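You operate a simulated robot arm through the tools that you are given. There is no shell and no other tool. Be economical: measure what you need, move in short steps, check, and stop when the job is done.

Carry out the task below with a simulated robot arm. There is one attempt and no reset: what you move stays moved.

TASK
Wash the stained mug with soap and stand it on the dish rack.
Fine: one squirt into the mug; set the mixer knob to warm before you rinse; empty it into the sink; use the rack's flat side; tap off; spill nothing. Set down upright: grey mug. What is to be rubbed or washed off counts as gone when no trace of it is left.

The check looks at the end state, three seconds after you hand in, the way a careful person would. Anything else that was tipped, shoved, dropped, spilled or broken makes it a failure.

THE ROBOT
A 6-joint arm with a two-finger parallel gripper, fixed in place. Base frame: the origin is at the foot of the arm, x ahead of it, y to its left, z up; the work surface is at about z = 890. Units: mm, rad, N and s.
With the tool pointing down near the work surface it reaches from about 320 to 700 mm from the base axis. Its first joint turns from -2.897 to 2.897 rad. Payload 4.1 kg.
Tool frame: the origin (TCP) lies between the finger pads and is the grasp point; the fingertips stand 23 mm ahead of it; z points along the fingers, y is the line along which they close. The gripper opens to 94 mm. The fingers are 38 mm wide and 10 mm thick; the gripper's body (54 by 96 mm) begins 39 mm behind the TCP.
Orientation is that of the tool frame in the base frame, as [roll, pitch, yaw] about the fixed x, y, z axes, in that order (R = Rz(yaw) Ry(pitch) Rx(roll)). With the fingers straight down and closing along the base's y, the tool's x points along the base's -x, its y along +y and its z along -z.

THE INTERFACE
- The arm moves only by the tool drive_tool. Its argument "plan" is a list of rows, each an object of numbers (a shift or turn left out is 0, a gripper value left out holds the last): "dx", "dy", "dz": the shift along the tool's x, y, z in mm; "ax", "ay", "az": the turn, a rotation vector about the tool's x, y, z in rad; "fingers": the finger opening in mm, from 0 to 94. In form: [{"dx": .., "dy": .., "dz": .., "ax": .., "ay": .., "az": .., "fingers": ..}, ...]. A call has 1 to 12 rows; each row shifts and turns the commanded pose from where the row before left it, along the tool's axes as they then stand. Each row takes 0.2 s and may step no farther than 50 mm and 0.15 rad from the row before; otherwise, or with a gripper value out of range, the whole call is refused. A pose out of reach is approached as far as the arm can. The call stops where the force on the tool passes 40 N (or 10 N more than at its start, if that is more) or the arm is blocked; 0.2 s more then pass. The fingers move at their own pace (about 45 mm/s each) and stop on an object; they squeeze with about 26 N. The grip force told is the motor's: it shows also when the fingers shut on nothing. Time passes only in rows, and 0.2 s behind the last, so rows that do not move let the fingers close. It gives the time, the measured TCP pose, the force on the tool (base axes), the opening and the grip force at its end, in the units of the frame above (readings bear some noise), with the torque about the TCP (base axes, N m) and any sound that the robot's microphone picked up.
- Cameras (640 x 400 px; columns grow to the right, rows downward): "scene" is fixed at [402.1, -499.7, 1532.5]; the picture's right is [0.99, 0.15, 0.00], its down [0.05, -0.30, -0.95] and it looks along [-0.15, 0.94, -0.30] (base axes); focal length 376 px, centre (320, 200). "wrist" rides on the gripper at [86, 16, -75] in the tool frame; the picture's right is [-0.18, 0.98, 0.00], its down [-0.58, -0.11, -0.81] and it looks along [-0.79, -0.15, 0.59] (tool axes); focal length 243 px, centre (320, 200).
- get_image(camera): a new picture of that camera. No time passes.
- slide_trunk(by): slides the trunk up (or, below 0, down) by that many mm; the arm rides with it, the base frame stays. It gives what a move gives, with no picture.
- probe_pixels(camera, pixels): for up to 12 pixels [column, row] of the newest picture of that camera ("zoom" is the newest enlarged one), the place [x, y, z] in the base frame of the surface seen there, good to about 3 mm. No time passes.
- zoom(camera, box): a new picture of the part [left, top, right, bottom] of that camera's present view, enlarged. No time passes.
- hand_in(): hands the job in; it is judged then, once.

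Work in short steps. Measure before you move; look again where a grasp or a placing could have gone wrong, and mend it. You have 80 turns and 46 pictures in all, those below and enlarged ones among them. Open the gripper and draw the arm clear of the work before you hand the job in, unless the task says otherwise; then end with one line.

The tools are called as a command line: name --argument value ..., lists and objects as JSON in quotes. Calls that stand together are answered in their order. drive_tool: Moves the arm, as the interface text tells. Its arguments: {"type":"object","properties":{"plan":{"type":"array","items":{"type":"object","properties":{"dx":{"type":"number"},"dy":{"type":"number"},"dz":{"type":"number"},"ax":{"type":"number"},"ay":{"type":"number"},"az":{"type":"number"},"fingers":{"type":"number"}}}}},"required":["plan"]} The other tools are called the same way: slide_trunk (by) slides the trunk up or down; get_image (camera) takes a picture; probe_pixels (camera, pixels) gives the place of the surface under pixels of a picture; zoom (camera, box) takes an enlarged picture of a part of a camera's view; hand_in () hands the job in.

At the start:

```text
time: 0.0
position: [61.3, 291.5, 1374.9]
orientation: [3.141, 0.0, 3.141]
force: [0.4, 0.6, -0.3]
ft_torque: [-0.05, 0.02, 0.0]
opening: 94.2
finger_force: 0.0
trunk travel left (down, up): [-525.0, 65.0]
```

scene: 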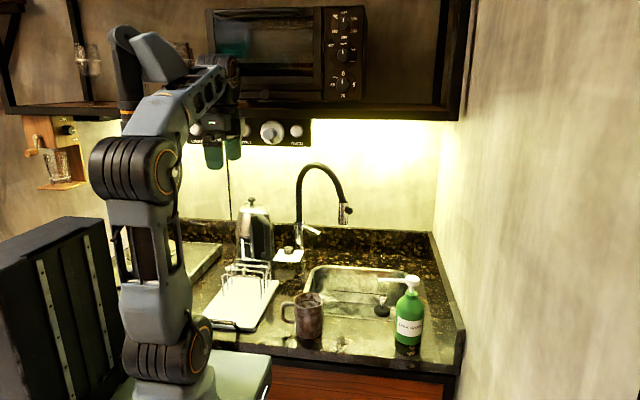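
wrist: 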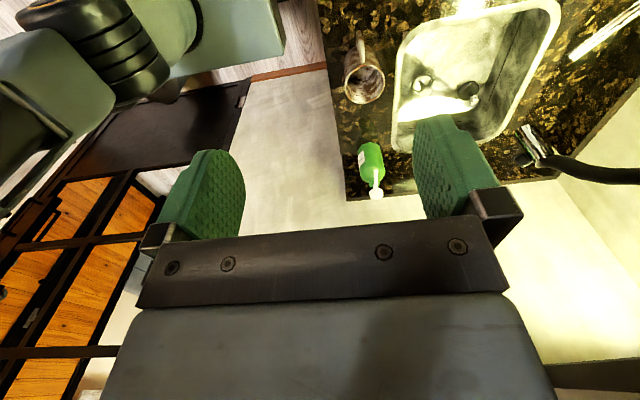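

The scene shows the mug near (308,315), soap pump at (409,310), faucet at (320,200) and rack at (240,295). I enlarge these areas to measure.

zoom --camera "scene" --box '[190, 150, 470, 370]'

zoom --camera "wrist" --box '[320, 0, 640, 200]'

```text
1.82 times, centred on (330, 260) of scene
```

zoom: 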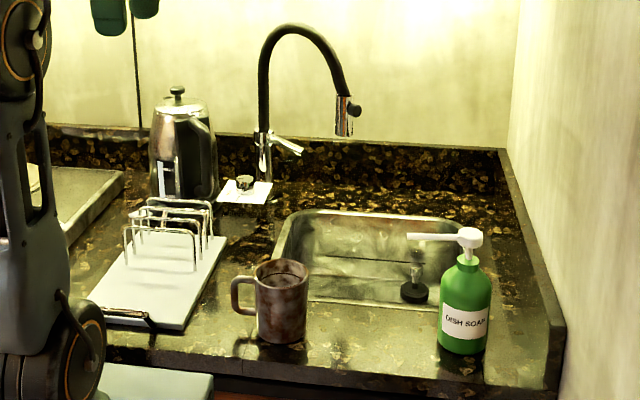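

```text
2.00 times, centred on (480, 100) of wrist
```

zoom: 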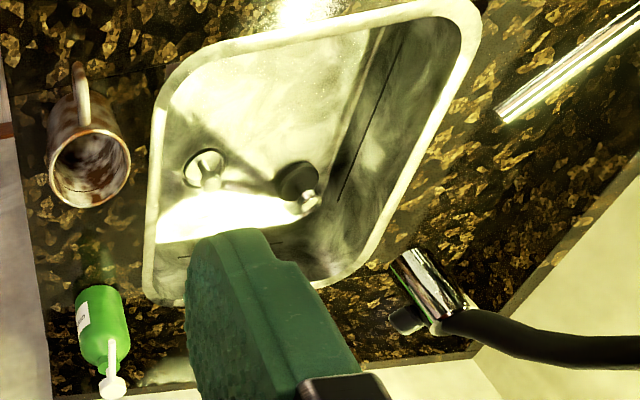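

I look closer at the mixer knob with its plate (near 288,253) and the lever (308,230), and measure the main features in the zoom.

zoom --camera "scene" --box '[265, 215, 345, 265]'

zoom --camera "scene" --box '[180, 105, 320, 165]'

probe_pixels --camera "scene" --pixels '[[308, 315], [308, 298], [284, 311], [409, 318], [411, 279], [382, 280], [345, 211], [310, 231], [318, 233], [288, 248], [275, 260], [302, 260]]'

```text
8.00 times, centred on (305, 240) of scene
```

zoom: 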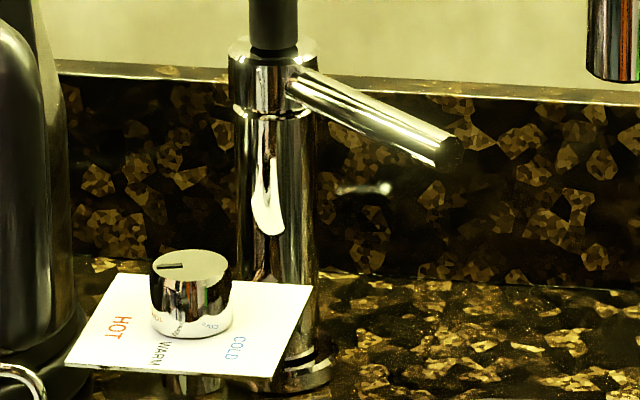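

```text
4.57 times, centred on (250, 135) of scene
```

zoom: 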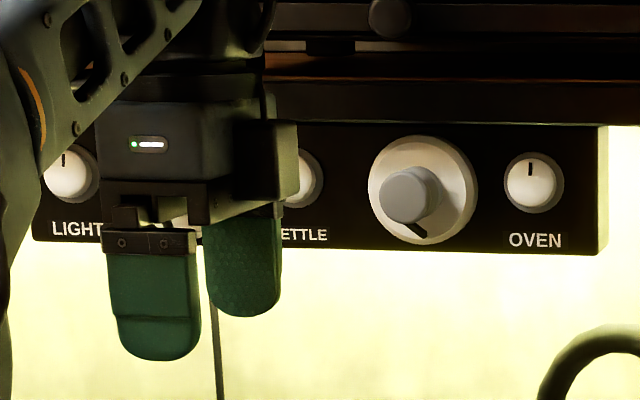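

```text
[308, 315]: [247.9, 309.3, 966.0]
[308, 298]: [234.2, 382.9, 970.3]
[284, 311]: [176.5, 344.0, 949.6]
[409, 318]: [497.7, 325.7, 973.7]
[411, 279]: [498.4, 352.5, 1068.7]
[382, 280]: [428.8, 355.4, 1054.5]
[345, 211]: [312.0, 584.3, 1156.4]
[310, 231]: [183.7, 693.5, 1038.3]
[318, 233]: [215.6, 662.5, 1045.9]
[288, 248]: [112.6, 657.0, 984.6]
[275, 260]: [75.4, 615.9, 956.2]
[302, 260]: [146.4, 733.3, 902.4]
```

The mixer knob's pointer lies toward HOT. I measure the knob, plate, faucet, kettle, sink, and rack.

zoom --camera "scene" --box '[265, 225, 329, 265]'

probe_pixels --camera "scene" --pixels '[[253, 203], [268, 235], [252, 262], [298, 225], [298, 243], [344, 222], [320, 266], [320, 305], [407, 272], [240, 300], [225, 322], [262, 305]]'

probe_pixels --camera "wrist" --pixels '[[360, 85], [368, 105], [361, 45], [378, 195], [372, 160], [421, 84], [468, 92], [400, 100], [395, 140], [555, 20], [528, 158], [535, 145]]'

```text
10.00 times, centred on (297, 245) of scene
```

zoom: 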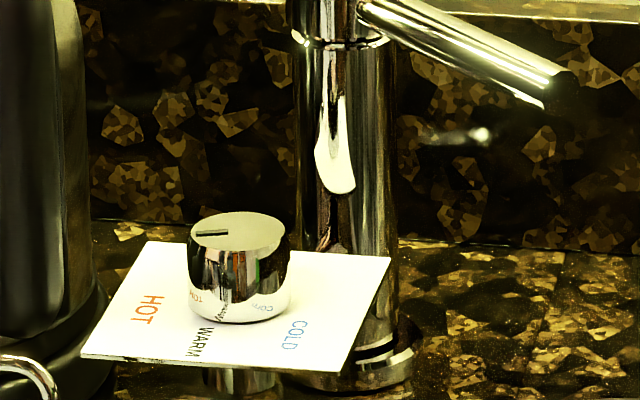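

```text
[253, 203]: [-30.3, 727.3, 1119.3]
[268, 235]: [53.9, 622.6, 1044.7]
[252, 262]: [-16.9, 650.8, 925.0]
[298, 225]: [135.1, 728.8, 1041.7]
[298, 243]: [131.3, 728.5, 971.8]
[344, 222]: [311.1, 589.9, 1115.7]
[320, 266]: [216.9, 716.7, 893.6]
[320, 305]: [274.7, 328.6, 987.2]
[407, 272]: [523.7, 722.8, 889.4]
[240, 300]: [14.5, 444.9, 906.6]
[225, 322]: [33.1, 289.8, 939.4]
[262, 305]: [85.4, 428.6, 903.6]
```

```text
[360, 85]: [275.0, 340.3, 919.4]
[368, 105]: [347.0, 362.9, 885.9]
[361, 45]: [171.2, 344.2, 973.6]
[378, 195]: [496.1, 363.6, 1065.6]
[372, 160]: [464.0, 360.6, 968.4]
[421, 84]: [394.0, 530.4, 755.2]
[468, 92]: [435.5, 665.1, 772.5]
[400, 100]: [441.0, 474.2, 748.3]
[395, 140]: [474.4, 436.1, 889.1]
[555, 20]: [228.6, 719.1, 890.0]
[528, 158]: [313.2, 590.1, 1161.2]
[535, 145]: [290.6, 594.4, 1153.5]
```

I probe the knob and plate on the last zoom, to get their centres and the label directions.

probe_pixels --camera "zoom" --pixels '[[240, 225], [195, 233], [225, 232], [285, 235], [250, 215], [150, 310], [200, 342], [297, 335], [90, 350], [340, 365], [380, 265], [560, 95]]'

zoom --camera "scene" --box '[270, 270, 350, 350]'

```text
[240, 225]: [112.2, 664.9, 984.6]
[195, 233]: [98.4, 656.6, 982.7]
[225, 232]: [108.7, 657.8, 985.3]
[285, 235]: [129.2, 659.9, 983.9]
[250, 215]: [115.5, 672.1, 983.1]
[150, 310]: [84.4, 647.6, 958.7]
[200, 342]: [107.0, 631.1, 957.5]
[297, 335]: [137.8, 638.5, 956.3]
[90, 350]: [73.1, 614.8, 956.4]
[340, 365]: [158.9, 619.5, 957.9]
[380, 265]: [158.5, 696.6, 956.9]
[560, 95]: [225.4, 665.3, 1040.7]
```

```text
5.00 times, centred on (310, 310) of scene
```

zoom: 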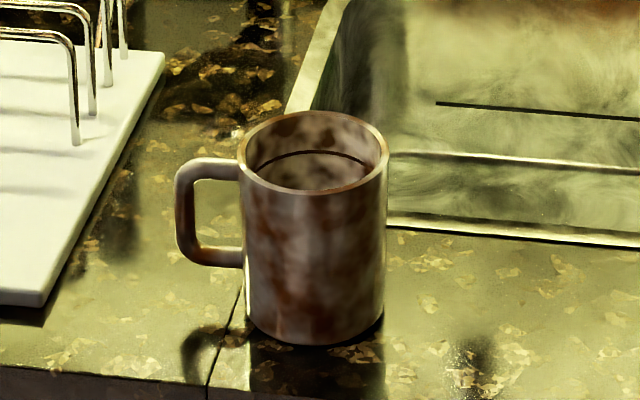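

The knob centre is about (112,661), top z 984, plate z 957, and the pointer is near 195-200°, with WARM near 262°. Before reaching under the cabinet I measure its edge and the panel.

probe_pixels --camera "scene" --pixels '[[440, 108], [300, 108], [271, 131], [305, 143], [296, 130], [140, 60], [180, 345], [150, 230], [150, 165], [220, 75], [233, 150], [214, 155]]'

probe_pixels --camera "zoom" --pixels '[[313, 110], [313, 190], [385, 165], [245, 165], [187, 215], [220, 165], [230, 250], [315, 340], [310, 165], [270, 140]]'

```text
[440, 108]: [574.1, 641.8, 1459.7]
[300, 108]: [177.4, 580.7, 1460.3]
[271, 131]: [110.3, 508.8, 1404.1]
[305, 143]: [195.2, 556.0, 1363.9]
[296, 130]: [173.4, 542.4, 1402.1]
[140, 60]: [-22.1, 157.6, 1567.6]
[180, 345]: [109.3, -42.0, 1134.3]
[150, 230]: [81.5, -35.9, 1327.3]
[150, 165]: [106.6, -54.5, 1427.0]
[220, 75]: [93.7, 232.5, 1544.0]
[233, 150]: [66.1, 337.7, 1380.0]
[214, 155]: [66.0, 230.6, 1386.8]
```

```text
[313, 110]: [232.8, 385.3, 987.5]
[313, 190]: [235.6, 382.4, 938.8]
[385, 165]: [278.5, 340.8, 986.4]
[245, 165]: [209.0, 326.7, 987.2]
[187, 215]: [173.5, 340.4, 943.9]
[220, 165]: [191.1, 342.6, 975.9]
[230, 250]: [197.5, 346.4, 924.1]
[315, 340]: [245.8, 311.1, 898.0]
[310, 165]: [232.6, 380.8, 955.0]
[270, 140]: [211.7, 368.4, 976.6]
```

The panel hangs down to z≈1360 at y>500, so I lower the trunk by 100 and look at the height before reaching out.

slide_trunk --by -100

drive_tool --plan '[{"az": -0.145, "dz": 25, "dy": 10, "fingers": 60}, {"az": -0.145, "dz": 25}, {"az": -0.145, "dz": 25}, {"az": -0.145, "dz": 25}, {"az": -0.145, "dz": 25}, {"az": -0.145, "dz": 20}, {"az": -0.145, "dz": 20}, {"az": -0.145, "dz": 20}, {"az": -0.1, "dz": 10}]'

```text
time: 1.3
position: [61.0, 291.0, 1275.6]
orientation: [-3.14, 0.001, -3.14]
force: [0.4, 0.5, -0.8]
ft_torque: [-0.01, -0.01, -0.01]
opening: 94.0
finger_force: 0.0
trunk travel left (down, up): [-425.0, 165.0]
```

```text
time: 3.3
position: [60.6, 301.9, 1081.4]
orientation: [3.142, -0.001, -1.876]
force: [0.3, 0.1, -0.2]
ft_torque: [0.01, 0.0, 0.02]
opening: 60.2
finger_force: 0.0
trunk travel left (down, up): [-425.0, 165.0]
```

The tool is turned so its camera trails. I go out to (114,600,1041), stopping short of the knob, and look.

drive_tool --plan '[{"dx": -39.9, "dy": -1.9}, {"dx": -39.9, "dy": -1.9}, {"dx": -39.9, "dy": -1.9}, {"dx": -39.9, "dy": -1.8}, {"dx": -35.6, "dy": 11.7, "dz": 10}, {"dx": -35.6, "dy": 11.7, "dz": 10}, {"dx": -35.6, "dy": 11.7, "dz": 10}, {"dx": -35.6, "dy": 11.7, "dz": 10}]'

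get_image --camera "wrist"

get_image --camera "scene"

```text
time: 5.1
position: [116.9, 600.8, 1039.2]
orientation: [-3.141, -0.002, -1.882]
force: [-0.3, 0.0, 0.3]
ft_torque: [0.02, -0.01, 0.03]
opening: 60.2
finger_force: 0.1
trunk travel left (down, up): [-425.0, 165.0]
```

```text
37 pictures are left
```

wrist: 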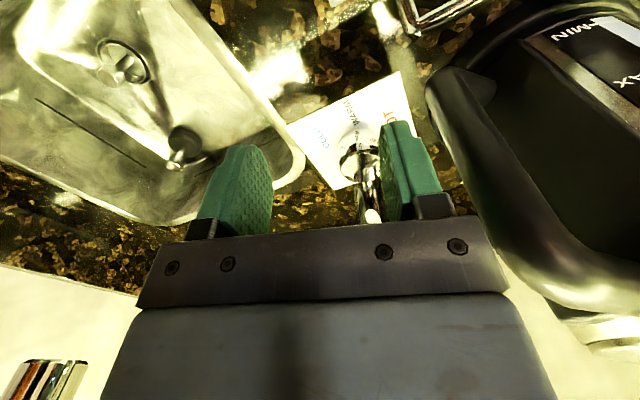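

```text
36 pictures are left
```

scene: 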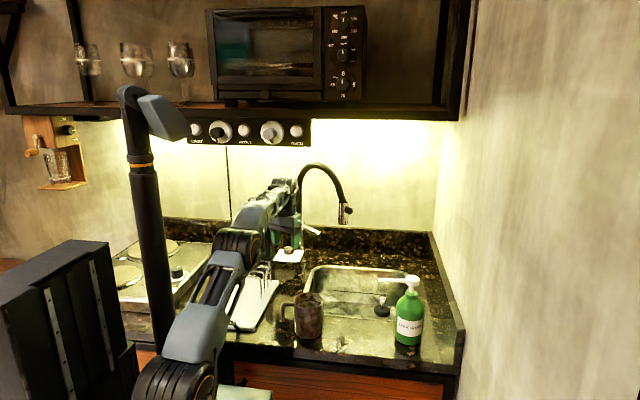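

The knob shows at (362,155) in the wrist picture, between the fingers ahead. I probe it and the kettle's flank for clearance.

zoom --camera "wrist" --box '[280, 60, 440, 240]'

probe_pixels --camera "wrist" --pixels '[[360, 150], [345, 140], [372, 140], [362, 165], [440, 100], [460, 180], [500, 250], [540, 290], [375, 215], [75, 365]]'

```text
2.22 times, centred on (360, 150) of wrist
```

zoom: 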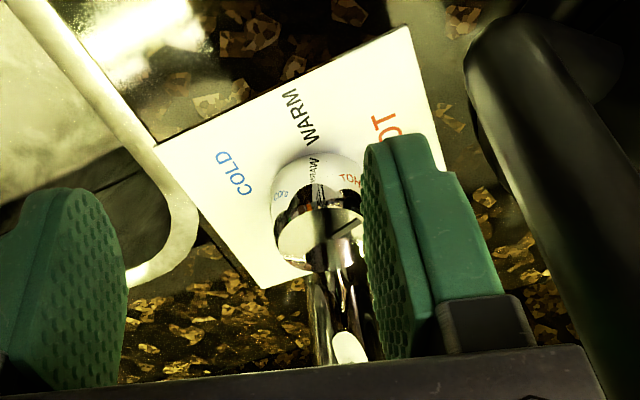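

```text
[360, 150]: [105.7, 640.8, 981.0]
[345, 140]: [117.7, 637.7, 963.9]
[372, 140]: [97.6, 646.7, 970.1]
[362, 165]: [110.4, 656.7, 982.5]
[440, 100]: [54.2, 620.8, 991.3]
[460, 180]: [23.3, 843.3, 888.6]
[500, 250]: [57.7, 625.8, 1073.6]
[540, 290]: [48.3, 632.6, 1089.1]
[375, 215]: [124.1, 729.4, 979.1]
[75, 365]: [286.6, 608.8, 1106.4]
```

Kettle flank reaches x≈58, so I turn to about -96° first for clearance, then move over the knob and descend to just above the plate.

drive_tool --plan '[{"az": -0.1}, {"az": -0.1}, {"dx": -29, "dy": 5}, {"dx": -29, "dy": 4.8}, {}, {"dz": 20}, {"dz": 20}, {"dz": 14}, {}]'

zoom --camera "scene" --box '[235, 195, 347, 265]'

```text
time: 7.1
position: [111.5, 616.5, 978.6]
orientation: [-3.141, 0.006, -1.681]
force: [-0.4, 2.3, 14.9]
ft_torque: [0.04, 0.26, -0.02]
opening: 59.9
finger_force: 0.1
out of reach, approached as far as the arm can: row 3, 4
trunk travel left (down, up): [-425.0, 165.0]
```

```text
5.71 times, centred on (291, 230) of scene
```

zoom: 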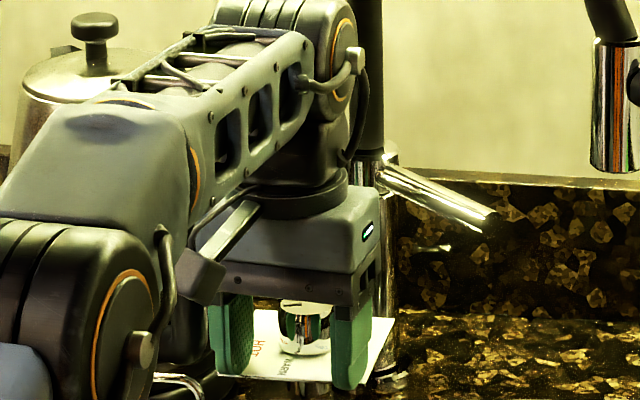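

The reach ended at y=616 and the fingertips touch the plate (15 N). The shoulder is too low; I raise the trunk 105, which lifts the tool, then try forward again.

slide_trunk --by 105

drive_tool --plan '[{"dz": 20}, {"dz": 15}, {"dx": -14, "dy": 1}, {"dx": -14, "dy": 1}, {"dx": -14, "dy": 1}, {}]'

```text
time: 8.5
position: [111.4, 616.2, 1080.5]
orientation: [3.141, 0.0, -1.68]
force: [-0.2, 0.4, 0.4]
ft_torque: [0.01, 0.01, 0.02]
opening: 60.0
finger_force: 0.1
trunk travel left (down, up): [-530.0, 60.0]
```

```text
time: 9.9
position: [113.5, 638.7, 1044.0]
orientation: [3.141, 0.001, -1.681]
force: [0.3, -0.4, -0.1]
ft_torque: [0.0, 0.0, -0.01]
opening: 60.0
finger_force: 0.0
out of reach, approached as far as the arm can: row 4, 5
trunk travel left (down, up): [-530.0, 60.0]
```

Reach grows to 639 here. I lower to z≈1012 (fingertips still above the knob) and try forward again.

drive_tool --plan '[{"dz": 16}, {"dz": 16}, {"dx": -11, "dy": 1}, {"dx": -11, "dy": 1}, {}]'

```text
time: 11.1
position: [112.7, 642.5, 1012.5]
orientation: [3.141, 0.0, -1.683]
force: [0.1, -0.3, 0.0]
ft_torque: [-0.01, 0.03, 0.01]
opening: 60.0
finger_force: 0.1
out of reach, approached as far as the arm can: row 3, 4
trunk travel left (down, up): [-530.0, 60.0]
```

Reach is limited by about 15 mm, but the 38 mm-wide pads can hold the knob off-centre. I raise the trunk fully for best reach, then come down again and press forward.

slide_trunk --by 58

drive_tool --plan '[{"dz": 20}, {"dz": 20}, {"dz": 17}, {"dx": -8}, {"dx": -6}, {"dz": 12}, {"dx": -4}, {"dz": 13}, {}]'

zoom --camera "wrist" --box '[220, 40, 460, 240]'

```text
time: 12.1
position: [111.5, 641.9, 1070.5]
orientation: [3.141, 0.0, -1.68]
force: [-0.7, 0.5, -0.5]
ft_torque: [-0.05, 0.01, 0.02]
opening: 60.2
finger_force: 0.0
trunk travel left (down, up): [-588.0, 2.0]
```

```text
time: 14.1
position: [112.1, 650.3, 988.6]
orientation: [3.141, 0.0, -1.681]
force: [-0.1, -0.5, -0.2]
ft_torque: [0.0, 0.03, -0.01]
opening: 60.0
finger_force: 0.1
out of reach, approached as far as the arm can: row 5, 7
trunk travel left (down, up): [-588.0, 2.0]
```

```text
2.00 times, centred on (340, 140) of wrist
```

zoom: 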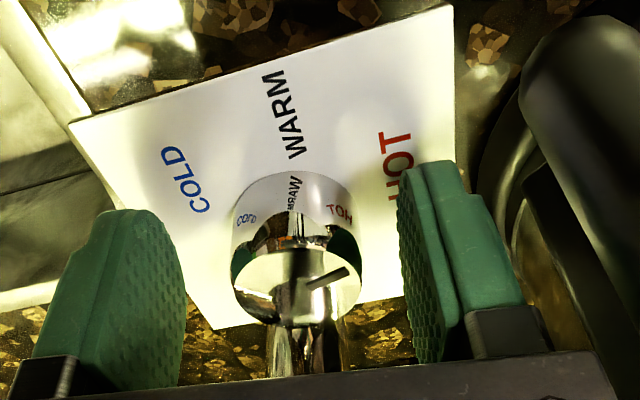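

The knob sits between the pads with its pointer toward HOT. I lower 3 mm, close on it, then turn it about 1.06 rad anticlockwise (seen from above) about its own axis.

drive_tool --plan '[{"dz": 3, "fingers": 20}, {}, {}, {}]'

drive_tool --plan '[{"az": -0.133, "dx": -0.1, "dy": -1.3}, {"az": -0.133, "dx": -0.1, "dy": -1.3}, {"az": -0.133, "dx": -0.1, "dy": -1.3}, {"az": -0.133, "dx": -0.1, "dy": -1.3}, {"az": -0.133, "dx": -0.1, "dy": -1.3}, {"az": -0.133, "dx": -0.1, "dy": -1.3}, {"az": -0.133, "dx": -0.1, "dy": -1.3}, {"az": -0.133, "dx": -0.1, "dy": -1.3}, {}]'

zoom --camera "wrist" --box '[220, 40, 460, 240]'

```text
time: 15.1
position: [110.4, 651.7, 985.7]
orientation: [3.141, -0.001, -1.679]
force: [-17.0, 2.8, 0.8]
ft_torque: [0.4, -0.01, 0.16]
opening: 35.7
finger_force: 45.0
trunk travel left (down, up): [-588.0, 2.0]
```

```text
time: 17.1
position: [121.0, 651.6, 985.2]
orientation: [-3.138, 0.0, -0.617]
force: [-12.6, 20.8, 4.9]
ft_torque: [-0.17, 0.21, -0.14]
opening: 34.9
finger_force: 45.4
out of reach, approached as far as the arm can: row 7
trunk travel left (down, up): [-588.0, 2.0]
```

```text
2.00 times, centred on (340, 140) of wrist
```

zoom: 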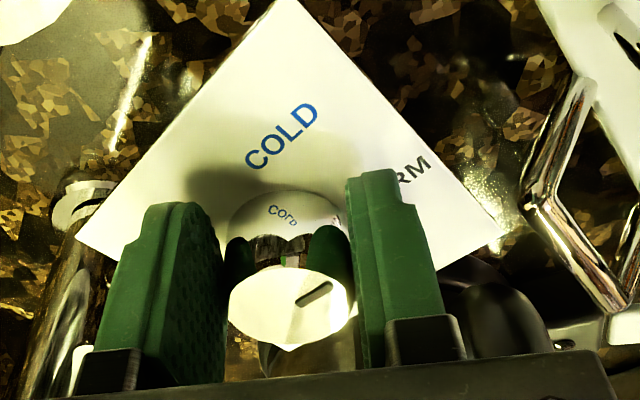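

The knob followed the turn. I open to 56, lift clear, back off along -y, and check the pointer.

drive_tool --plan '[{"fingers": 56}, {}, {}, {"dz": -20}, {"dz": -20}, {"dz": -20}]'

zoom --camera "wrist" --box '[260, 60, 460, 220]'

```text
time: 18.5
position: [121.2, 647.5, 1044.7]
orientation: [-3.141, -0.001, -0.618]
force: [0.7, -0.6, -0.5]
ft_torque: [0.0, 0.0, -0.01]
opening: 56.0
finger_force: 0.0
out of reach, approached as far as the arm can: row 5
trunk travel left (down, up): [-588.0, 2.0]
```

```text
2.50 times, centred on (360, 140) of wrist
```

zoom: 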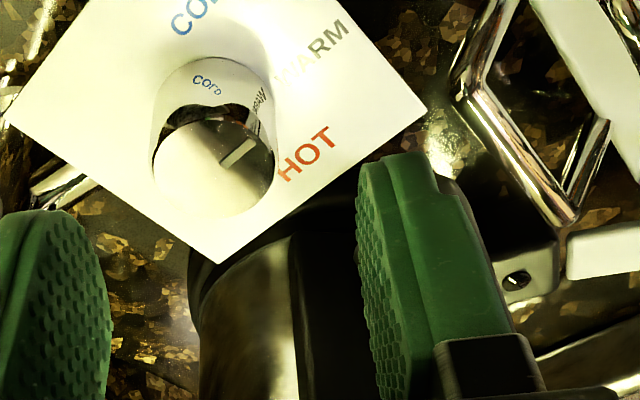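

The pointer now aims toward WARM; I verify its angle numerically against the label centres.

probe_pixels --camera "zoom" --pixels '[[224, 163], [254, 144], [155, 170], [273, 158], [215, 120], [215, 215], [312, 52], [305, 154], [200, 12], [28, 115], [422, 108], [222, 262]]'

zoom --camera "wrist" --box '[0, 0, 640, 400]'

```text
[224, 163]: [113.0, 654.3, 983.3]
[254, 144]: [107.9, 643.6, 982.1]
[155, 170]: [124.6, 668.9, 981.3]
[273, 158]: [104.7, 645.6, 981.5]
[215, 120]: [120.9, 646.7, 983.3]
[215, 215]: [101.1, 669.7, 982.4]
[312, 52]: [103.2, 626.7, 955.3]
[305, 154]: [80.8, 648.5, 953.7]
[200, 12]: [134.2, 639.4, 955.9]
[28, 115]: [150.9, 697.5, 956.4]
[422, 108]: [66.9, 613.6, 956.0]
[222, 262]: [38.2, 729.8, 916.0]
```

```text
1.00 times, centred on (320, 200) of wrist (not enlarged: the box is as wide or as high as the picture)
```

zoom: 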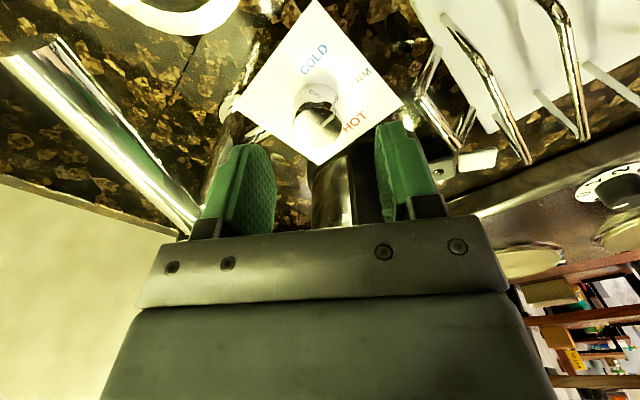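

Pointer angle ≈250°, WARM label ≈253-258°: that's set to warm. I retreat along -y and begin turning the tool back to its original heading for the mug's handle.

drive_tool --plan '[{"dx": 21.7, "dy": 30.6, "dz": -10}, {"dx": 21.7, "dy": 30.6, "dz": -10}, {"dx": 21.7, "dy": 30.6, "dz": -10}, {"dx": 21.7, "dy": 30.6, "dz": -10}, {"dx": 21.7, "dy": 30.6, "dz": -10}, {"dx": 21.7, "dy": 30.6, "dz": -10}, {"az": 0.148}, {"az": 0.148}, {"az": 0.148}, {"az": 0.148}, {"az": 0.148}, {"az": 0.148}]'

drive_tool --plan '[{"az": 0.148}, {"az": 0.148}, {"az": 0.148}, {"az": 0.148}, {"az": 0.148}, {"az": 0.148}, {"az": 0.148}, {"az": 0.148}, {"az": 0.148}, {"az": 0.148}, {"az": 0.148}]'

get_image --camera "scene"

```text
time: 21.1
position: [126.7, 641.0, 1072.1]
orientation: [3.141, 0.0, -1.508]
force: [-0.2, 0.3, -0.6]
ft_torque: [-0.02, 0.04, 0.0]
opening: 56.0
finger_force: 0.0
out of reach, approached as far as the arm can: row 1, 2, 3, 4, 5, 6
trunk travel left (down, up): [-588.0, 2.0]
```

```text
time: 23.5
position: [127.3, 642.5, 1072.1]
orientation: [-3.141, -0.001, -3.137]
force: [0.0, 0.1, 0.0]
ft_torque: [0.04, 0.04, 0.02]
opening: 56.1
finger_force: 0.0
trunk travel left (down, up): [-588.0, 2.0]
```

```text
29 pictures are left
```

scene: 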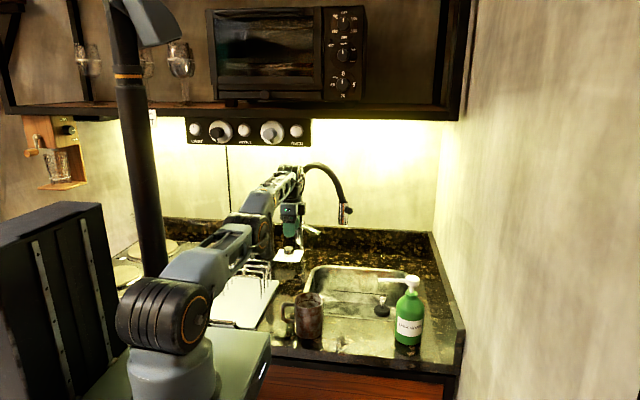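

The backing-off was refused as out of reach near the stretched pose, but nothing was touched. With heading restored I withdraw straight along -y (tool -y), in a short test first.

drive_tool --plan '[{"dy": -15}, {"dy": -15}, {"dy": -20}]'

```text
time: 24.3
position: [131.7, 639.8, 1077.1]
orientation: [-3.14, -0.001, -3.135]
force: [-0.3, -0.9, 0.4]
ft_torque: [-0.03, 0.02, 0.01]
opening: 56.1
finger_force: 0.1
out of reach, approached as far as the arm can: row 1, 2, 3
trunk travel left (down, up): [-588.0, 2.0]
```

The arm sits at its fully-stretched singularity. I try a larger combined inward and downward step (fingertips stay above 1010).

drive_tool --plan '[{"dy": -45, "dz": 20}, {"dy": -45}, {}]'

```text
time: 25.1
position: [133.1, 639.8, 1072.7]
orientation: [-3.141, -0.002, -3.132]
force: [0.4, -0.3, 0.3]
ft_torque: [-0.03, 0.02, 0.01]
opening: 55.8
finger_force: 0.2
out of reach, approached as far as the arm can: row 1, 2
trunk travel left (down, up): [-588.0, 2.0]
```

Still stuck; I test a pure small downward motion to leave the singular pose.

drive_tool --plan '[{"dz": 8}, {"dz": 8}, {"dz": 8}, {"dz": 8}, {"dy": -3, "dz": 4}, {"dy": -4, "dz": 2}, {"dy": -6}, {"dy": -8}]'

```text
time: 26.9
position: [135.6, 643.6, 1037.2]
orientation: [3.141, -0.001, -3.132]
force: [0.1, -0.3, -0.7]
ft_torque: [-0.03, 0.0, 0.0]
opening: 55.8
finger_force: 0.0
out of reach, approached as far as the arm can: row 3, 5, 6, 7, 8
trunk travel left (down, up): [-588.0, 2.0]
```

Tangential motion works. I raise again, swing the camera away from the kettle (yaw toward -90°), and then command larger inward steps.

drive_tool --plan '[{"dz": -8}, {"dz": -8}, {"dz": -8}, {"az": -0.15}, {"az": -0.15}, {"az": -0.15}, {"az": -0.15}, {"az": -0.15}, {"az": -0.15}, {"az": -0.15}, {"az": -0.15}, {"az": -0.15}]'

drive_tool --plan '[{"az": -0.15, "dx": 5}, {"dx": 45}, {"dx": 45}, {"dx": 45}, {"dx": 45}, {"dx": 45}]'

```text
time: 29.5
position: [135.4, 643.8, 1062.3]
orientation: [3.141, -0.001, -1.783]
force: [-1.2, 0.1, -1.0]
ft_torque: [-0.03, -0.02, 0.01]
opening: 55.9
finger_force: 0.0
trunk travel left (down, up): [-588.0, 2.0]
```

```text
time: 30.9
position: [134.2, 640.9, 1061.8]
orientation: [3.141, 0.0, -1.634]
force: [-0.8, -0.1, 0.0]
ft_torque: [0.03, 0.01, -0.01]
opening: 56.0
finger_force: 0.1
out of reach, approached as far as the arm can: row 2, 3, 4, 5, 6
trunk travel left (down, up): [-588.0, 2.0]
```

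The small 5 mm step was accepted while the large ones were refused, so I withdraw with small steps.

drive_tool --plan '[{"dx": 3}, {"dx": 3}, {"dx": 3}, {"dx": 4}, {"dx": 4}, {"dx": 5}, {"dx": 6}, {"dx": 8}, {"dx": 10}, {"dx": 12}, {"dx": 15}, {"dx": 20}]'

```text
time: 33.5
position: [134.1, 640.9, 1066.3]
orientation: [-3.14, 0.001, -1.635]
force: [0.4, 0.4, -0.4]
ft_torque: [-0.01, -0.02, 0.0]
opening: 55.9
finger_force: 0.0
out of reach, approached as far as the arm can: row 2, 4, 5, 6, 7, 8, 9, 10, 11, 12
trunk travel left (down, up): [-588.0, 2.0]
```

Inward is refused at the boundary; going lower gives slack there (boundary radius was 660 at z 988). I descend in small steps to z≈1016, then step inward.

drive_tool --plan '[{"dz": 5}, {"dz": 5}, {"dz": 6}, {"dz": 6}, {"dz": 7}, {"dz": 7}, {"dz": 7}, {"dz": 7}, {"dx": 2}, {"dx": 2}, {"dx": 3}, {"dx": 4}]'

```text
time: 36.1
position: [134.6, 645.1, 1015.4]
orientation: [-3.141, 0.0, -1.632]
force: [-0.1, 2.2, -0.3]
ft_torque: [-0.02, 0.0, -0.04]
opening: 55.9
finger_force: 0.0
out of reach, approached as far as the arm can: row 7, 10, 11, 12
trunk travel left (down, up): [-588.0, 2.0]
```

Backing straight in is singular, so I use geometry: climb along the reach boundary, then lower the trunk, which makes the arm slope upward so that a descent frees the elbow.

drive_tool --plan '[{"dz": -8, "dx": 0.5}, {"dz": -8, "dx": 1}, {"dz": -8, "dx": 1}, {"dz": -8, "dx": 1}, {"dz": -8, "dx": 1}, {"dz": -8, "dx": 1.5}, {"dz": -8, "dx": 1.5}, {"dz": -8, "dx": 1.5}, {"dz": -8, "dx": 2}, {"dz": -8, "dx": 2}, {"dz": -8, "dx": 2}, {"dz": -8, "dx": 2}]'

```text
time: 38.7
position: [133.7, 633.4, 1112.0]
orientation: [3.141, -0.002, -1.633]
force: [-0.8, -0.7, -0.3]
ft_torque: [-0.01, 0.01, 0.0]
opening: 56.2
finger_force: 0.1
out of reach, approached as far as the arm can: row 9
trunk travel left (down, up): [-588.0, 2.0]
```

That worked, now at (134,633,1112). Lower trunk 85 and climb along the boundary again with more inward slope.

slide_trunk --by -85

drive_tool --plan '[{"dz": -8, "dx": 2}, {"dz": -8, "dx": 2}, {"dz": -8, "dx": 2}, {"dz": -8, "dx": 2.5}, {"dz": -8, "dx": 2.5}, {"dz": -8, "dx": 2.5}, {"dz": -8, "dx": 2.5}, {"dz": -8, "dx": 3}, {"dz": -8, "dx": 3}, {"dz": -8, "dx": 3}, {"dz": -6, "dx": 3}]'

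```text
time: 39.9
position: [135.7, 632.5, 1026.7]
orientation: [3.141, -0.001, -1.634]
force: [-0.6, -0.2, 0.8]
ft_torque: [-0.01, 0.0, 0.01]
opening: 56.1
finger_force: 0.0
trunk travel left (down, up): [-503.0, 87.0]
```

```text
time: 42.3
position: [134.7, 607.4, 1113.2]
orientation: [-3.141, -0.004, -1.632]
force: [0.1, -1.0, -0.5]
ft_torque: [0.02, 0.01, 0.01]
opening: 55.9
finger_force: 0.1
out of reach, approached as far as the arm can: row 11
trunk travel left (down, up): [-503.0, 87.0]
```

Now at y=607 with sloped arm. I descend 40 and then step inward.

drive_tool --plan '[{"dz": 15}, {"dz": 15}, {"dz": 10}, {"dx": 5}, {"dx": 10}, {"dx": 15}, {"dx": 25}, {"dx": 35}, {"dx": 40}, {"dx": 40}]'

```text
time: 44.5
position: [136.1, 614.5, 1088.5]
orientation: [-3.142, -0.003, -1.634]
force: [-0.1, 0.1, -0.1]
ft_torque: [-0.01, -0.02, 0.02]
opening: 55.9
finger_force: 0.0
out of reach, approached as far as the arm can: row 1, 2, 4, 5, 6, 7, 8, 9, 10
trunk travel left (down, up): [-503.0, 87.0]
```

Large steps keep failing. I test very small inward-and-down steps, which were accepted in some rows before.

drive_tool --plan '[{"dz": 3}, {"dz": 3}, {"dz": 3}, {"dz": 3}, {"dx": 0.5, "dz": 1}, {"dx": 0.5, "dz": 1}, {"dx": 0.5, "dz": 1}, {"dx": 0.7, "dz": 1}, {"dx": 0.7, "dz": 1}, {"dx": 0.7, "dz": 1}, {"dx": 0.7, "dz": 1}, {"dx": 0.7, "dz": 1}]'

zoom --camera "scene" --box '[100, 130, 420, 400]'

```text
time: 47.1
position: [136.9, 620.9, 1071.0]
orientation: [3.14, -0.004, -1.634]
force: [0.0, 0.5, 0.7]
ft_torque: [0.01, 0.02, -0.01]
opening: 55.6
finger_force: 0.0
out of reach, approached as far as the arm can: row 3, 8, 11
trunk travel left (down, up): [-503.0, 87.0]
```

```text
1.48 times, centred on (260, 265) of scene
```

zoom: 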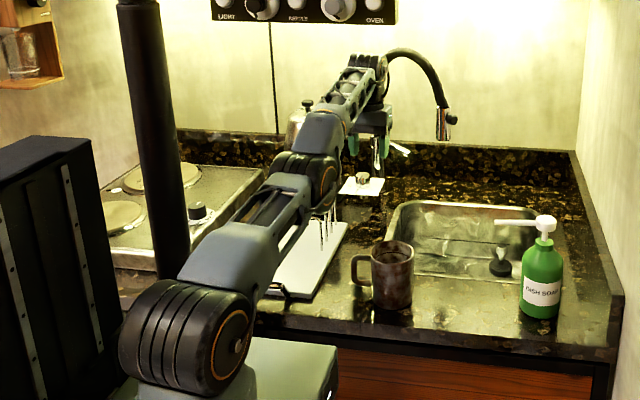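

The arm is truly straight. I test purely inward micro-steps along the radial direction, without vertical motion.

drive_tool --plan '[{"dx": 0.5}, {}, {"dx": 1}, {}, {"dx": 1.5}, {}, {"dx": 2}, {}, {"dx": 2}, {}, {"dx": 2}, {}]'

```text
time: 49.7
position: [137.7, 620.5, 1073.5]
orientation: [3.141, -0.003, -1.634]
force: [-0.5, 0.5, 0.2]
ft_torque: [-0.02, -0.02, 0.0]
opening: 56.0
finger_force: 0.1
out of reach, approached as far as the arm can: row 5, 9
trunk travel left (down, up): [-503.0, 87.0]
```

Only tolerance-sized moves pass. I continue the boundary route: lower the trunk 60, then climb with inward slope.

slide_trunk --by -60

drive_tool --plan '[{"dz": -10, "dx": 3.6}, {"dz": -10, "dx": 3.6}, {"dz": -10, "dx": 3.7}, {"dz": -10, "dx": 3.8}, {"dz": -10, "dx": 3.9}, {"dz": -10, "dx": 4}, {"dz": -10, "dx": 4}, {"dz": -10, "dx": 4.2}, {"dz": -10, "dx": 4.3}, {"dz": -10, "dx": 4.4}]'

slide_trunk --by -100

drive_tool --plan '[{"dz": -10, "dx": 4.6}, {"dz": -10, "dx": 4.7}, {"dz": -10, "dx": 4.8}, {"dz": -10, "dx": 5}, {"dz": -10, "dx": 5}, {"dz": -10, "dx": 5.2}, {"dz": -10, "dx": 5.4}, {"dz": -10, "dx": 5.5}, {"dz": -10, "dx": 5.7}, {"dz": -10, "dx": 5.8}]'

```text
time: 50.7
position: [136.8, 621.3, 1014.1]
orientation: [3.142, -0.005, -1.633]
force: [-0.1, -0.8, -0.4]
ft_torque: [-0.01, -0.04, -0.04]
opening: 56.0
finger_force: 0.0
trunk travel left (down, up): [-443.0, 147.0]
```

```text
time: 52.9
position: [134.7, 580.4, 1117.5]
orientation: [3.141, -0.012, -1.633]
force: [-0.3, 0.4, 0.0]
ft_torque: [0.02, 0.02, 0.02]
opening: 55.9
finger_force: 0.1
out of reach, approached as far as the arm can: row 10
trunk travel left (down, up): [-443.0, 147.0]
```

```text
time: 54.2
position: [134.5, 579.7, 1017.7]
orientation: [3.139, -0.014, -1.635]
force: [-0.2, 0.3, 0.1]
ft_torque: [-0.01, 0.0, -0.05]
opening: 56.0
finger_force: 0.1
trunk travel left (down, up): [-343.0, 247.0]
```

```text
time: 56.4
position: [130.5, 523.8, 1113.6]
orientation: [3.14, -0.011, -1.634]
force: [0.4, -0.4, 0.2]
ft_torque: [-0.02, 0.0, -0.02]
opening: 55.9
finger_force: 0.2
out of reach, approached as far as the arm can: row 8, 10
trunk travel left (down, up): [-343.0, 247.0]
```

y is now 524. I try a descent and then inward steps again here, where the slope is steep.

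drive_tool --plan '[{"dz": 10}, {"dz": 10}, {"dz": 10}, {"dx": 10}, {"dx": 20}, {"dx": 30}, {"dx": 30}]'

```text
time: 58.0
position: [123.4, 433.0, 1083.6]
orientation: [3.14, -0.012, -1.633]
force: [0.1, 0.9, 0.1]
ft_torque: [0.02, 0.02, 0.03]
opening: 56.0
finger_force: 0.0
trunk travel left (down, up): [-343.0, 247.0]
```

Freed. I raise the trunk for a comfortable posture, turn back to the handle heading, and then measure the mug from above.

slide_trunk --by 130

drive_tool --plan '[{"az": 0.15, "fingers": 60}, {"az": 0.15}, {"az": 0.15}, {"az": 0.15}, {"az": 0.15}, {"az": 0.15}, {"az": 0.15}, {"az": 0.15}, {"az": 0.15}, {"az": 0.15}]'

get_image --camera "wrist"

```text
time: 59.6
position: [124.1, 432.8, 1213.9]
orientation: [3.139, -0.013, -1.633]
force: [0.5, -1.1, -0.8]
ft_torque: [0.03, -0.04, -0.01]
opening: 56.2
finger_force: 0.1
trunk travel left (down, up): [-473.0, 117.0]
```

```text
time: 61.8
position: [123.7, 433.6, 1212.7]
orientation: [-3.128, -0.002, -3.136]
force: [0.0, 0.1, -0.8]
ft_torque: [0.01, 0.06, 0.01]
opening: 60.1
finger_force: 0.1
trunk travel left (down, up): [-473.0, 117.0]
```

```text
27 pictures are left
```

wrist: 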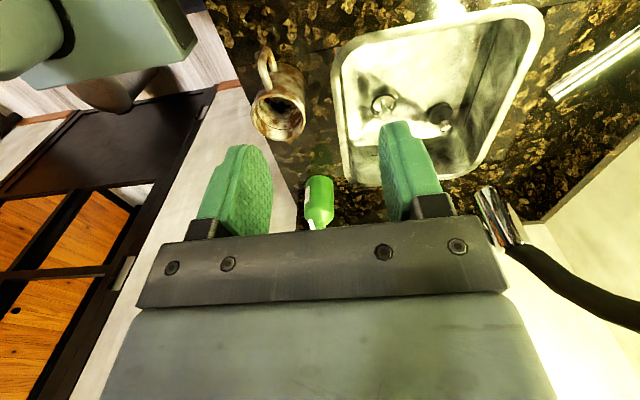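

I probe the mug handle, its rim and the sink rim in this view.

probe_pixels --camera "wrist" --pixels '[[264, 55], [268, 70], [262, 100], [298, 105], [278, 140], [280, 90], [336, 70], [345, 160], [480, 10], [543, 20], [475, 175], [485, 195]]'

zoom --camera "wrist" --box '[220, 30, 340, 150]'

```text
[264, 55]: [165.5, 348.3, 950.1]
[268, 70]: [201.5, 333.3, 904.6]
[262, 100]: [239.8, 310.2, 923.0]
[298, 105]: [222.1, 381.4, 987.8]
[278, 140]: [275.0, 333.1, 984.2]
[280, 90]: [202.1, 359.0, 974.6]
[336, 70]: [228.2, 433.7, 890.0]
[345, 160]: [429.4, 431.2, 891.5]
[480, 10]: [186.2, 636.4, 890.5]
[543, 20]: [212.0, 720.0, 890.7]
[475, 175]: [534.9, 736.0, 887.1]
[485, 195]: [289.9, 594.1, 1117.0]
```

```text
3.33 times, centred on (280, 90) of wrist
```

zoom: 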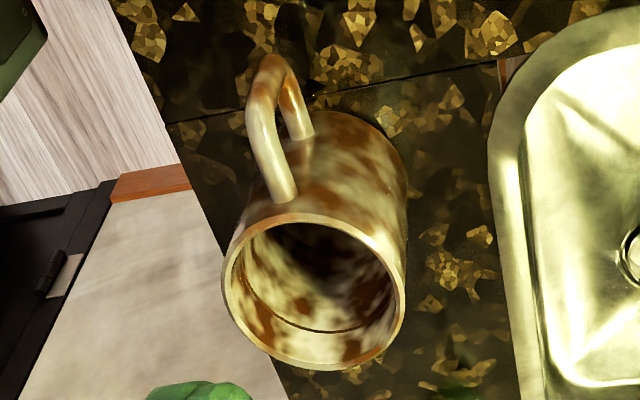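

The handle is at x 165–205, y≈346, z 924–976; the sink spans x 185–500, y 432–720. I move over the handle, descending to z≈1010.

drive_tool --plan '[{"dx": -15, "dy": -22, "dz": 40, "ax": 0.013}, {"dx": -15, "dy": -22, "dz": 40}, {"dx": -15, "dy": -22, "dz": 40}, {"dx": -14.3, "dy": -21.6, "dz": 40}, {"dz": 30}, {"dz": 12}, {}]'

get_image --camera "wrist"

```text
time: 63.4
position: [183.0, 341.4, 1012.8]
orientation: [-3.118, 0.0, -3.133]
force: [-0.1, 0.3, -0.5]
ft_torque: [-0.02, 0.0, 0.02]
opening: 60.1
finger_force: 0.0
trunk travel left (down, up): [-473.0, 117.0]
```

```text
25 pictures are left
```

wrist: 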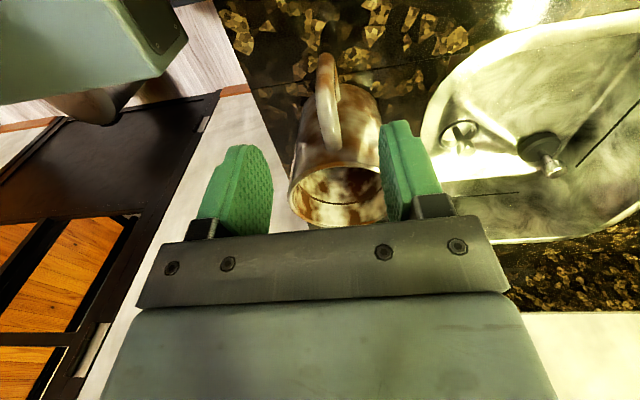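

The handle is between the fingers but slightly right of centre. I probe its top and bar before descending.

probe_pixels --camera "wrist" --pixels '[[328, 60], [318, 95], [332, 95], [325, 130], [340, 140], [335, 222], [292, 195], [380, 185]]'

```text
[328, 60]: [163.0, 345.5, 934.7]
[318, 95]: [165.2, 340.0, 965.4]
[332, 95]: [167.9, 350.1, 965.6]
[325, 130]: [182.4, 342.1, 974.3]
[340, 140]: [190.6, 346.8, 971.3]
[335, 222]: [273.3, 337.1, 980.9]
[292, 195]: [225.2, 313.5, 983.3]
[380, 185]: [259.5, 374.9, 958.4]
```

Handle centre y≈344.5. I level the tool, shift 3 mm, descend to z≈955 and close.

drive_tool --plan '[{"dy": 3, "dx": 2, "ax": -0.023, "dz": 20}, {"dz": 20}, {"dz": 17}, {"fingers": 0}, {}, {}, {}, {}]'

zoom --camera "scene" --box '[220, 250, 380, 350]'

```text
time: 65.2
position: [180.7, 342.3, 955.7]
orientation: [-3.14, 0.0, -3.133]
force: [-0.4, -0.2, 0.3]
ft_torque: [0.06, 0.08, 0.01]
opening: 11.6
finger_force: 26.3
trunk travel left (down, up): [-473.0, 117.0]
```

```text
4.00 times, centred on (300, 300) of scene
```

zoom: 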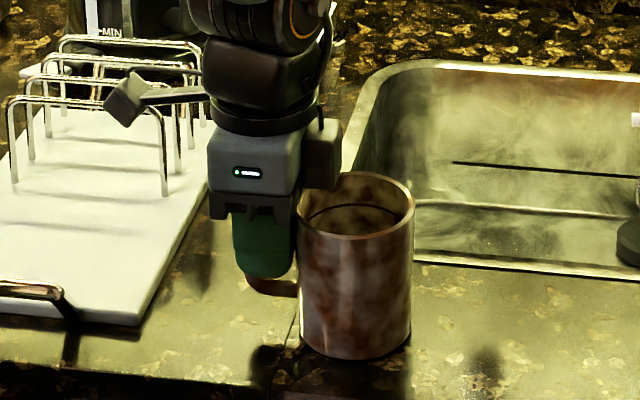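

Gripped at 11.6 mm. I lift the mug 18 mm and check that it hangs level, and probe the pump nozzle precisely.

drive_tool --plan '[{"dz": -9}, {"dz": -9}, {}]'

zoom --camera "scene" --box '[280, 260, 440, 360]'

probe_pixels --camera "zoom" --pixels '[[394, 78], [402, 80], [425, 80], [520, 70], [540, 85], [535, 180], [470, 250], [560, 250], [455, 200], [70, 60], [130, 140], [60, 140]]'

```text
time: 66.0
position: [181.2, 343.9, 973.5]
orientation: [-3.139, -0.003, -3.132]
force: [-1.2, -0.3, 0.3]
ft_torque: [0.03, 0.03, 0.02]
opening: 11.1
finger_force: 25.9
trunk travel left (down, up): [-473.0, 117.0]
```

```text
4.00 times, centred on (360, 310) of scene
```

zoom: 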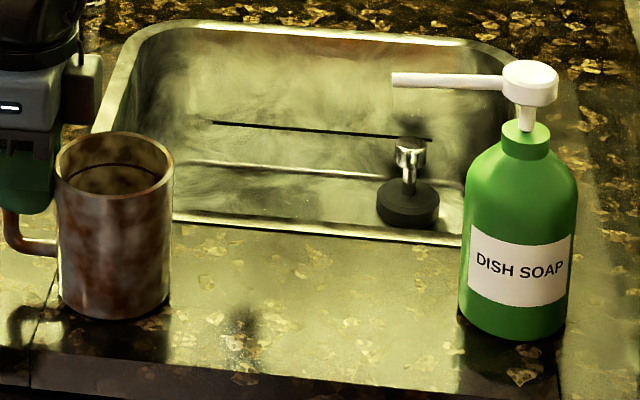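

```text
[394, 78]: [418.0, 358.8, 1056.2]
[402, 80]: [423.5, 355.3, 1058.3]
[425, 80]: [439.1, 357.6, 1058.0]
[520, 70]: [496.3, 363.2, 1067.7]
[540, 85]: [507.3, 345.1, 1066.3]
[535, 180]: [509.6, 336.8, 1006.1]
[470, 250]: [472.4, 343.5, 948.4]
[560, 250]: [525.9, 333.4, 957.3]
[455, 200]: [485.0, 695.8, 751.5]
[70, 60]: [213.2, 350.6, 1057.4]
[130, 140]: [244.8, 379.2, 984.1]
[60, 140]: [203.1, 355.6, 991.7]
```

The mug's image did not rise (rim still at scene row ≈293) though the tool lifted 18 mm, so it slipped. I look with the wrist camera.

get_image --camera "wrist"

```text
22 pictures are left
```

wrist: 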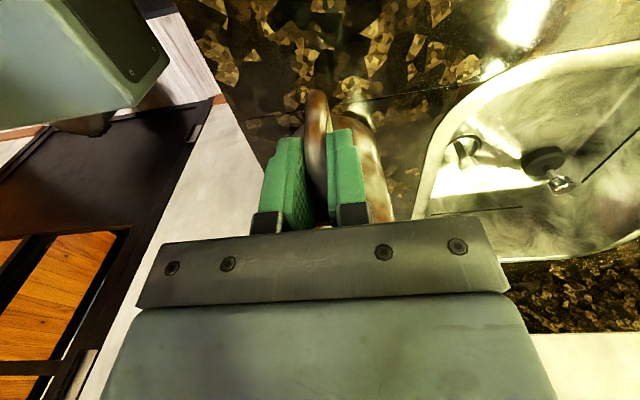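

The pads slid up along the handle. I go back down, a bit lower and closer to the mug, re-squeeze for longer, and lift only 4 mm while reading the force.

drive_tool --plan '[{"fingers": 30}, {}, {"dz": 10}, {"dz": 10}, {"dx": -2, "fingers": 0}, {}, {}, {}, {}, {"dz": -2}, {"dz": -2}]'

drive_tool --plan '[{"dz": -3}, {"dz": -3}, {"dz": -3}]'

get_image --camera "scene"

```text
time: 68.4
position: [183.9, 344.6, 958.7]
orientation: [-3.14, -0.002, -3.134]
force: [-0.8, -0.7, -3.5]
ft_torque: [0.0, 0.15, 0.02]
opening: 11.3
finger_force: 26.4
trunk travel left (down, up): [-473.0, 117.0]
```

```text
time: 69.2
position: [183.4, 344.7, 967.8]
orientation: [-3.141, -0.004, -3.134]
force: [-0.4, 0.2, -3.2]
ft_torque: [0.0, 0.13, 0.0]
opening: 11.6
finger_force: 26.2
trunk travel left (down, up): [-473.0, 117.0]
```

```text
21 pictures are left
```

scene: 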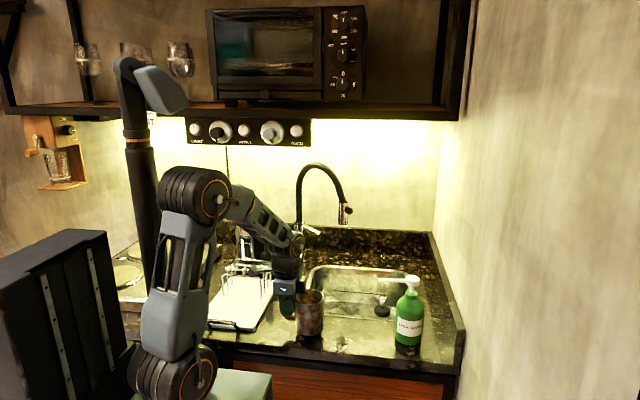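

Now the mug hangs with 3.2 N and has risen (rim at row 289). I carry it level to under the pump nozzle (tip ≈(418,358)): mug centre to about (410,357).

drive_tool --plan '[{"dx": -20, "dy": 2}, {"dx": -30, "dy": 2}, {"dx": -32, "dy": 2}, {"dx": -32, "dy": 2}, {"dx": -30, "dy": 2}, {"dx": -22, "dy": 1}, {}, {}]'

zoom --camera "scene" --box '[310, 250, 450, 360]'

```text
time: 71.0
position: [349.6, 356.1, 968.0]
orientation: [-3.14, -0.003, -3.133]
force: [0.1, -0.2, -2.8]
ft_torque: [-0.01, 0.13, -0.01]
opening: 11.3
finger_force: 25.7
trunk travel left (down, up): [-473.0, 117.0]
```

```text
3.64 times, centred on (380, 305) of scene
```

zoom: 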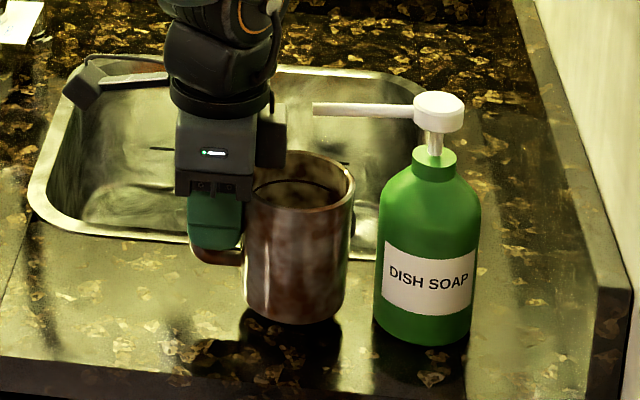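

The mug is level with the nozzle tip over its opening. I lower it to the counter, release, and lift away.

drive_tool --plan '[{"dz": 5}, {"dz": 4}, {"dz": 2}, {"dz": 1.5}, {}]'

```text
time: 72.2
position: [349.8, 354.9, 955.5]
orientation: [-3.14, -0.001, -3.133]
force: [-0.7, 1.3, 0.4]
ft_torque: [0.17, -0.04, 0.02]
opening: 11.2
finger_force: 25.3
trunk travel left (down, up): [-473.0, 117.0]
```

Mug weight is off the tool. I release, rise to z≈1140, and move over the pump head at about (501,354) with closed fingers.

drive_tool --plan '[{"fingers": 34}, {}, {"dz": -20}, {"dz": -35}, {"dz": -45}, {"dz": -45}, {"dz": -45, "fingers": 0}, {"dx": -38}, {"dx": -38}, {"dx": -38}, {"dx": -37, "dy": -1}, {}]'

zoom --camera "scene" --box '[310, 200, 470, 360]'

probe_pixels --camera "zoom" --pixels '[[260, 200], [258, 192], [250, 200], [268, 200], [160, 202], [170, 203]]'

```text
time: 74.8
position: [501.3, 356.1, 1143.9]
orientation: [3.141, -0.003, -3.134]
force: [-0.2, 0.1, 0.6]
ft_torque: [0.05, 0.0, 0.01]
opening: 0.1
finger_force: 25.8
trunk travel left (down, up): [-473.0, 117.0]
```

```text
2.50 times, centred on (390, 280) of scene
```

zoom: 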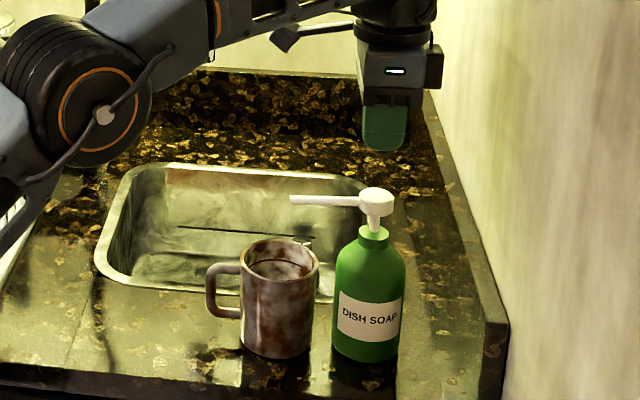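

```text
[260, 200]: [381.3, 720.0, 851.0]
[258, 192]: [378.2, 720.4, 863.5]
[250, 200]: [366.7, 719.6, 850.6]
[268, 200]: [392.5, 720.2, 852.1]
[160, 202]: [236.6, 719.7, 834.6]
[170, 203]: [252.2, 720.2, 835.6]
```

The closed fingers stand over the pump head. I descend to just above it, then press in small steps once.

drive_tool --plan '[{"dz": 25}, {"dz": 18}, {"dz": 4}, {"dz": 4}, {"dz": 4}, {"dz": 4}]'

```text
time: 76.2
position: [499.8, 356.5, 1084.8]
orientation: [-3.14, -0.003, -3.134]
force: [-1.0, -0.3, 2.1]
ft_torque: [0.0, -0.01, 0.02]
opening: 0.3
finger_force: 26.3
trunk travel left (down, up): [-473.0, 117.0]
```

Light contact (2 N) at 1085. I press on in small steps until it bottoms or squirts.

drive_tool --plan '[{"dz": 4}, {"dz": 4}, {"dz": 4}, {}, {}]'

zoom --camera "scene" --box '[340, 250, 440, 350]'

```text
time: 77.4
position: [500.2, 356.5, 1074.5]
orientation: [-3.142, -0.001, -3.133]
force: [-0.4, 4.3, 17.7]
ft_torque: [0.09, 0.03, -0.02]
opening: 0.0
finger_force: 26.4
trunk travel left (down, up): [-473.0, 117.0]
```

```text
4.00 times, centred on (390, 300) of scene
```

zoom: 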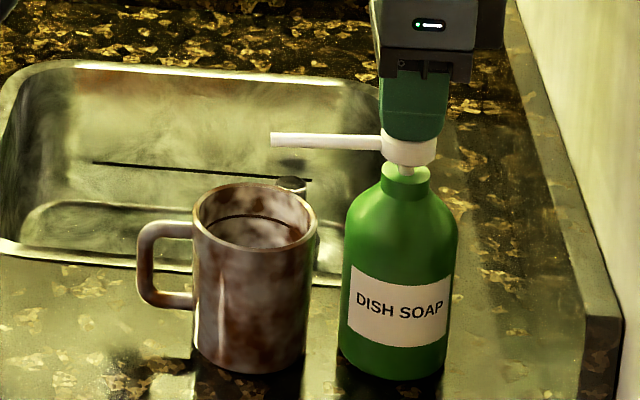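

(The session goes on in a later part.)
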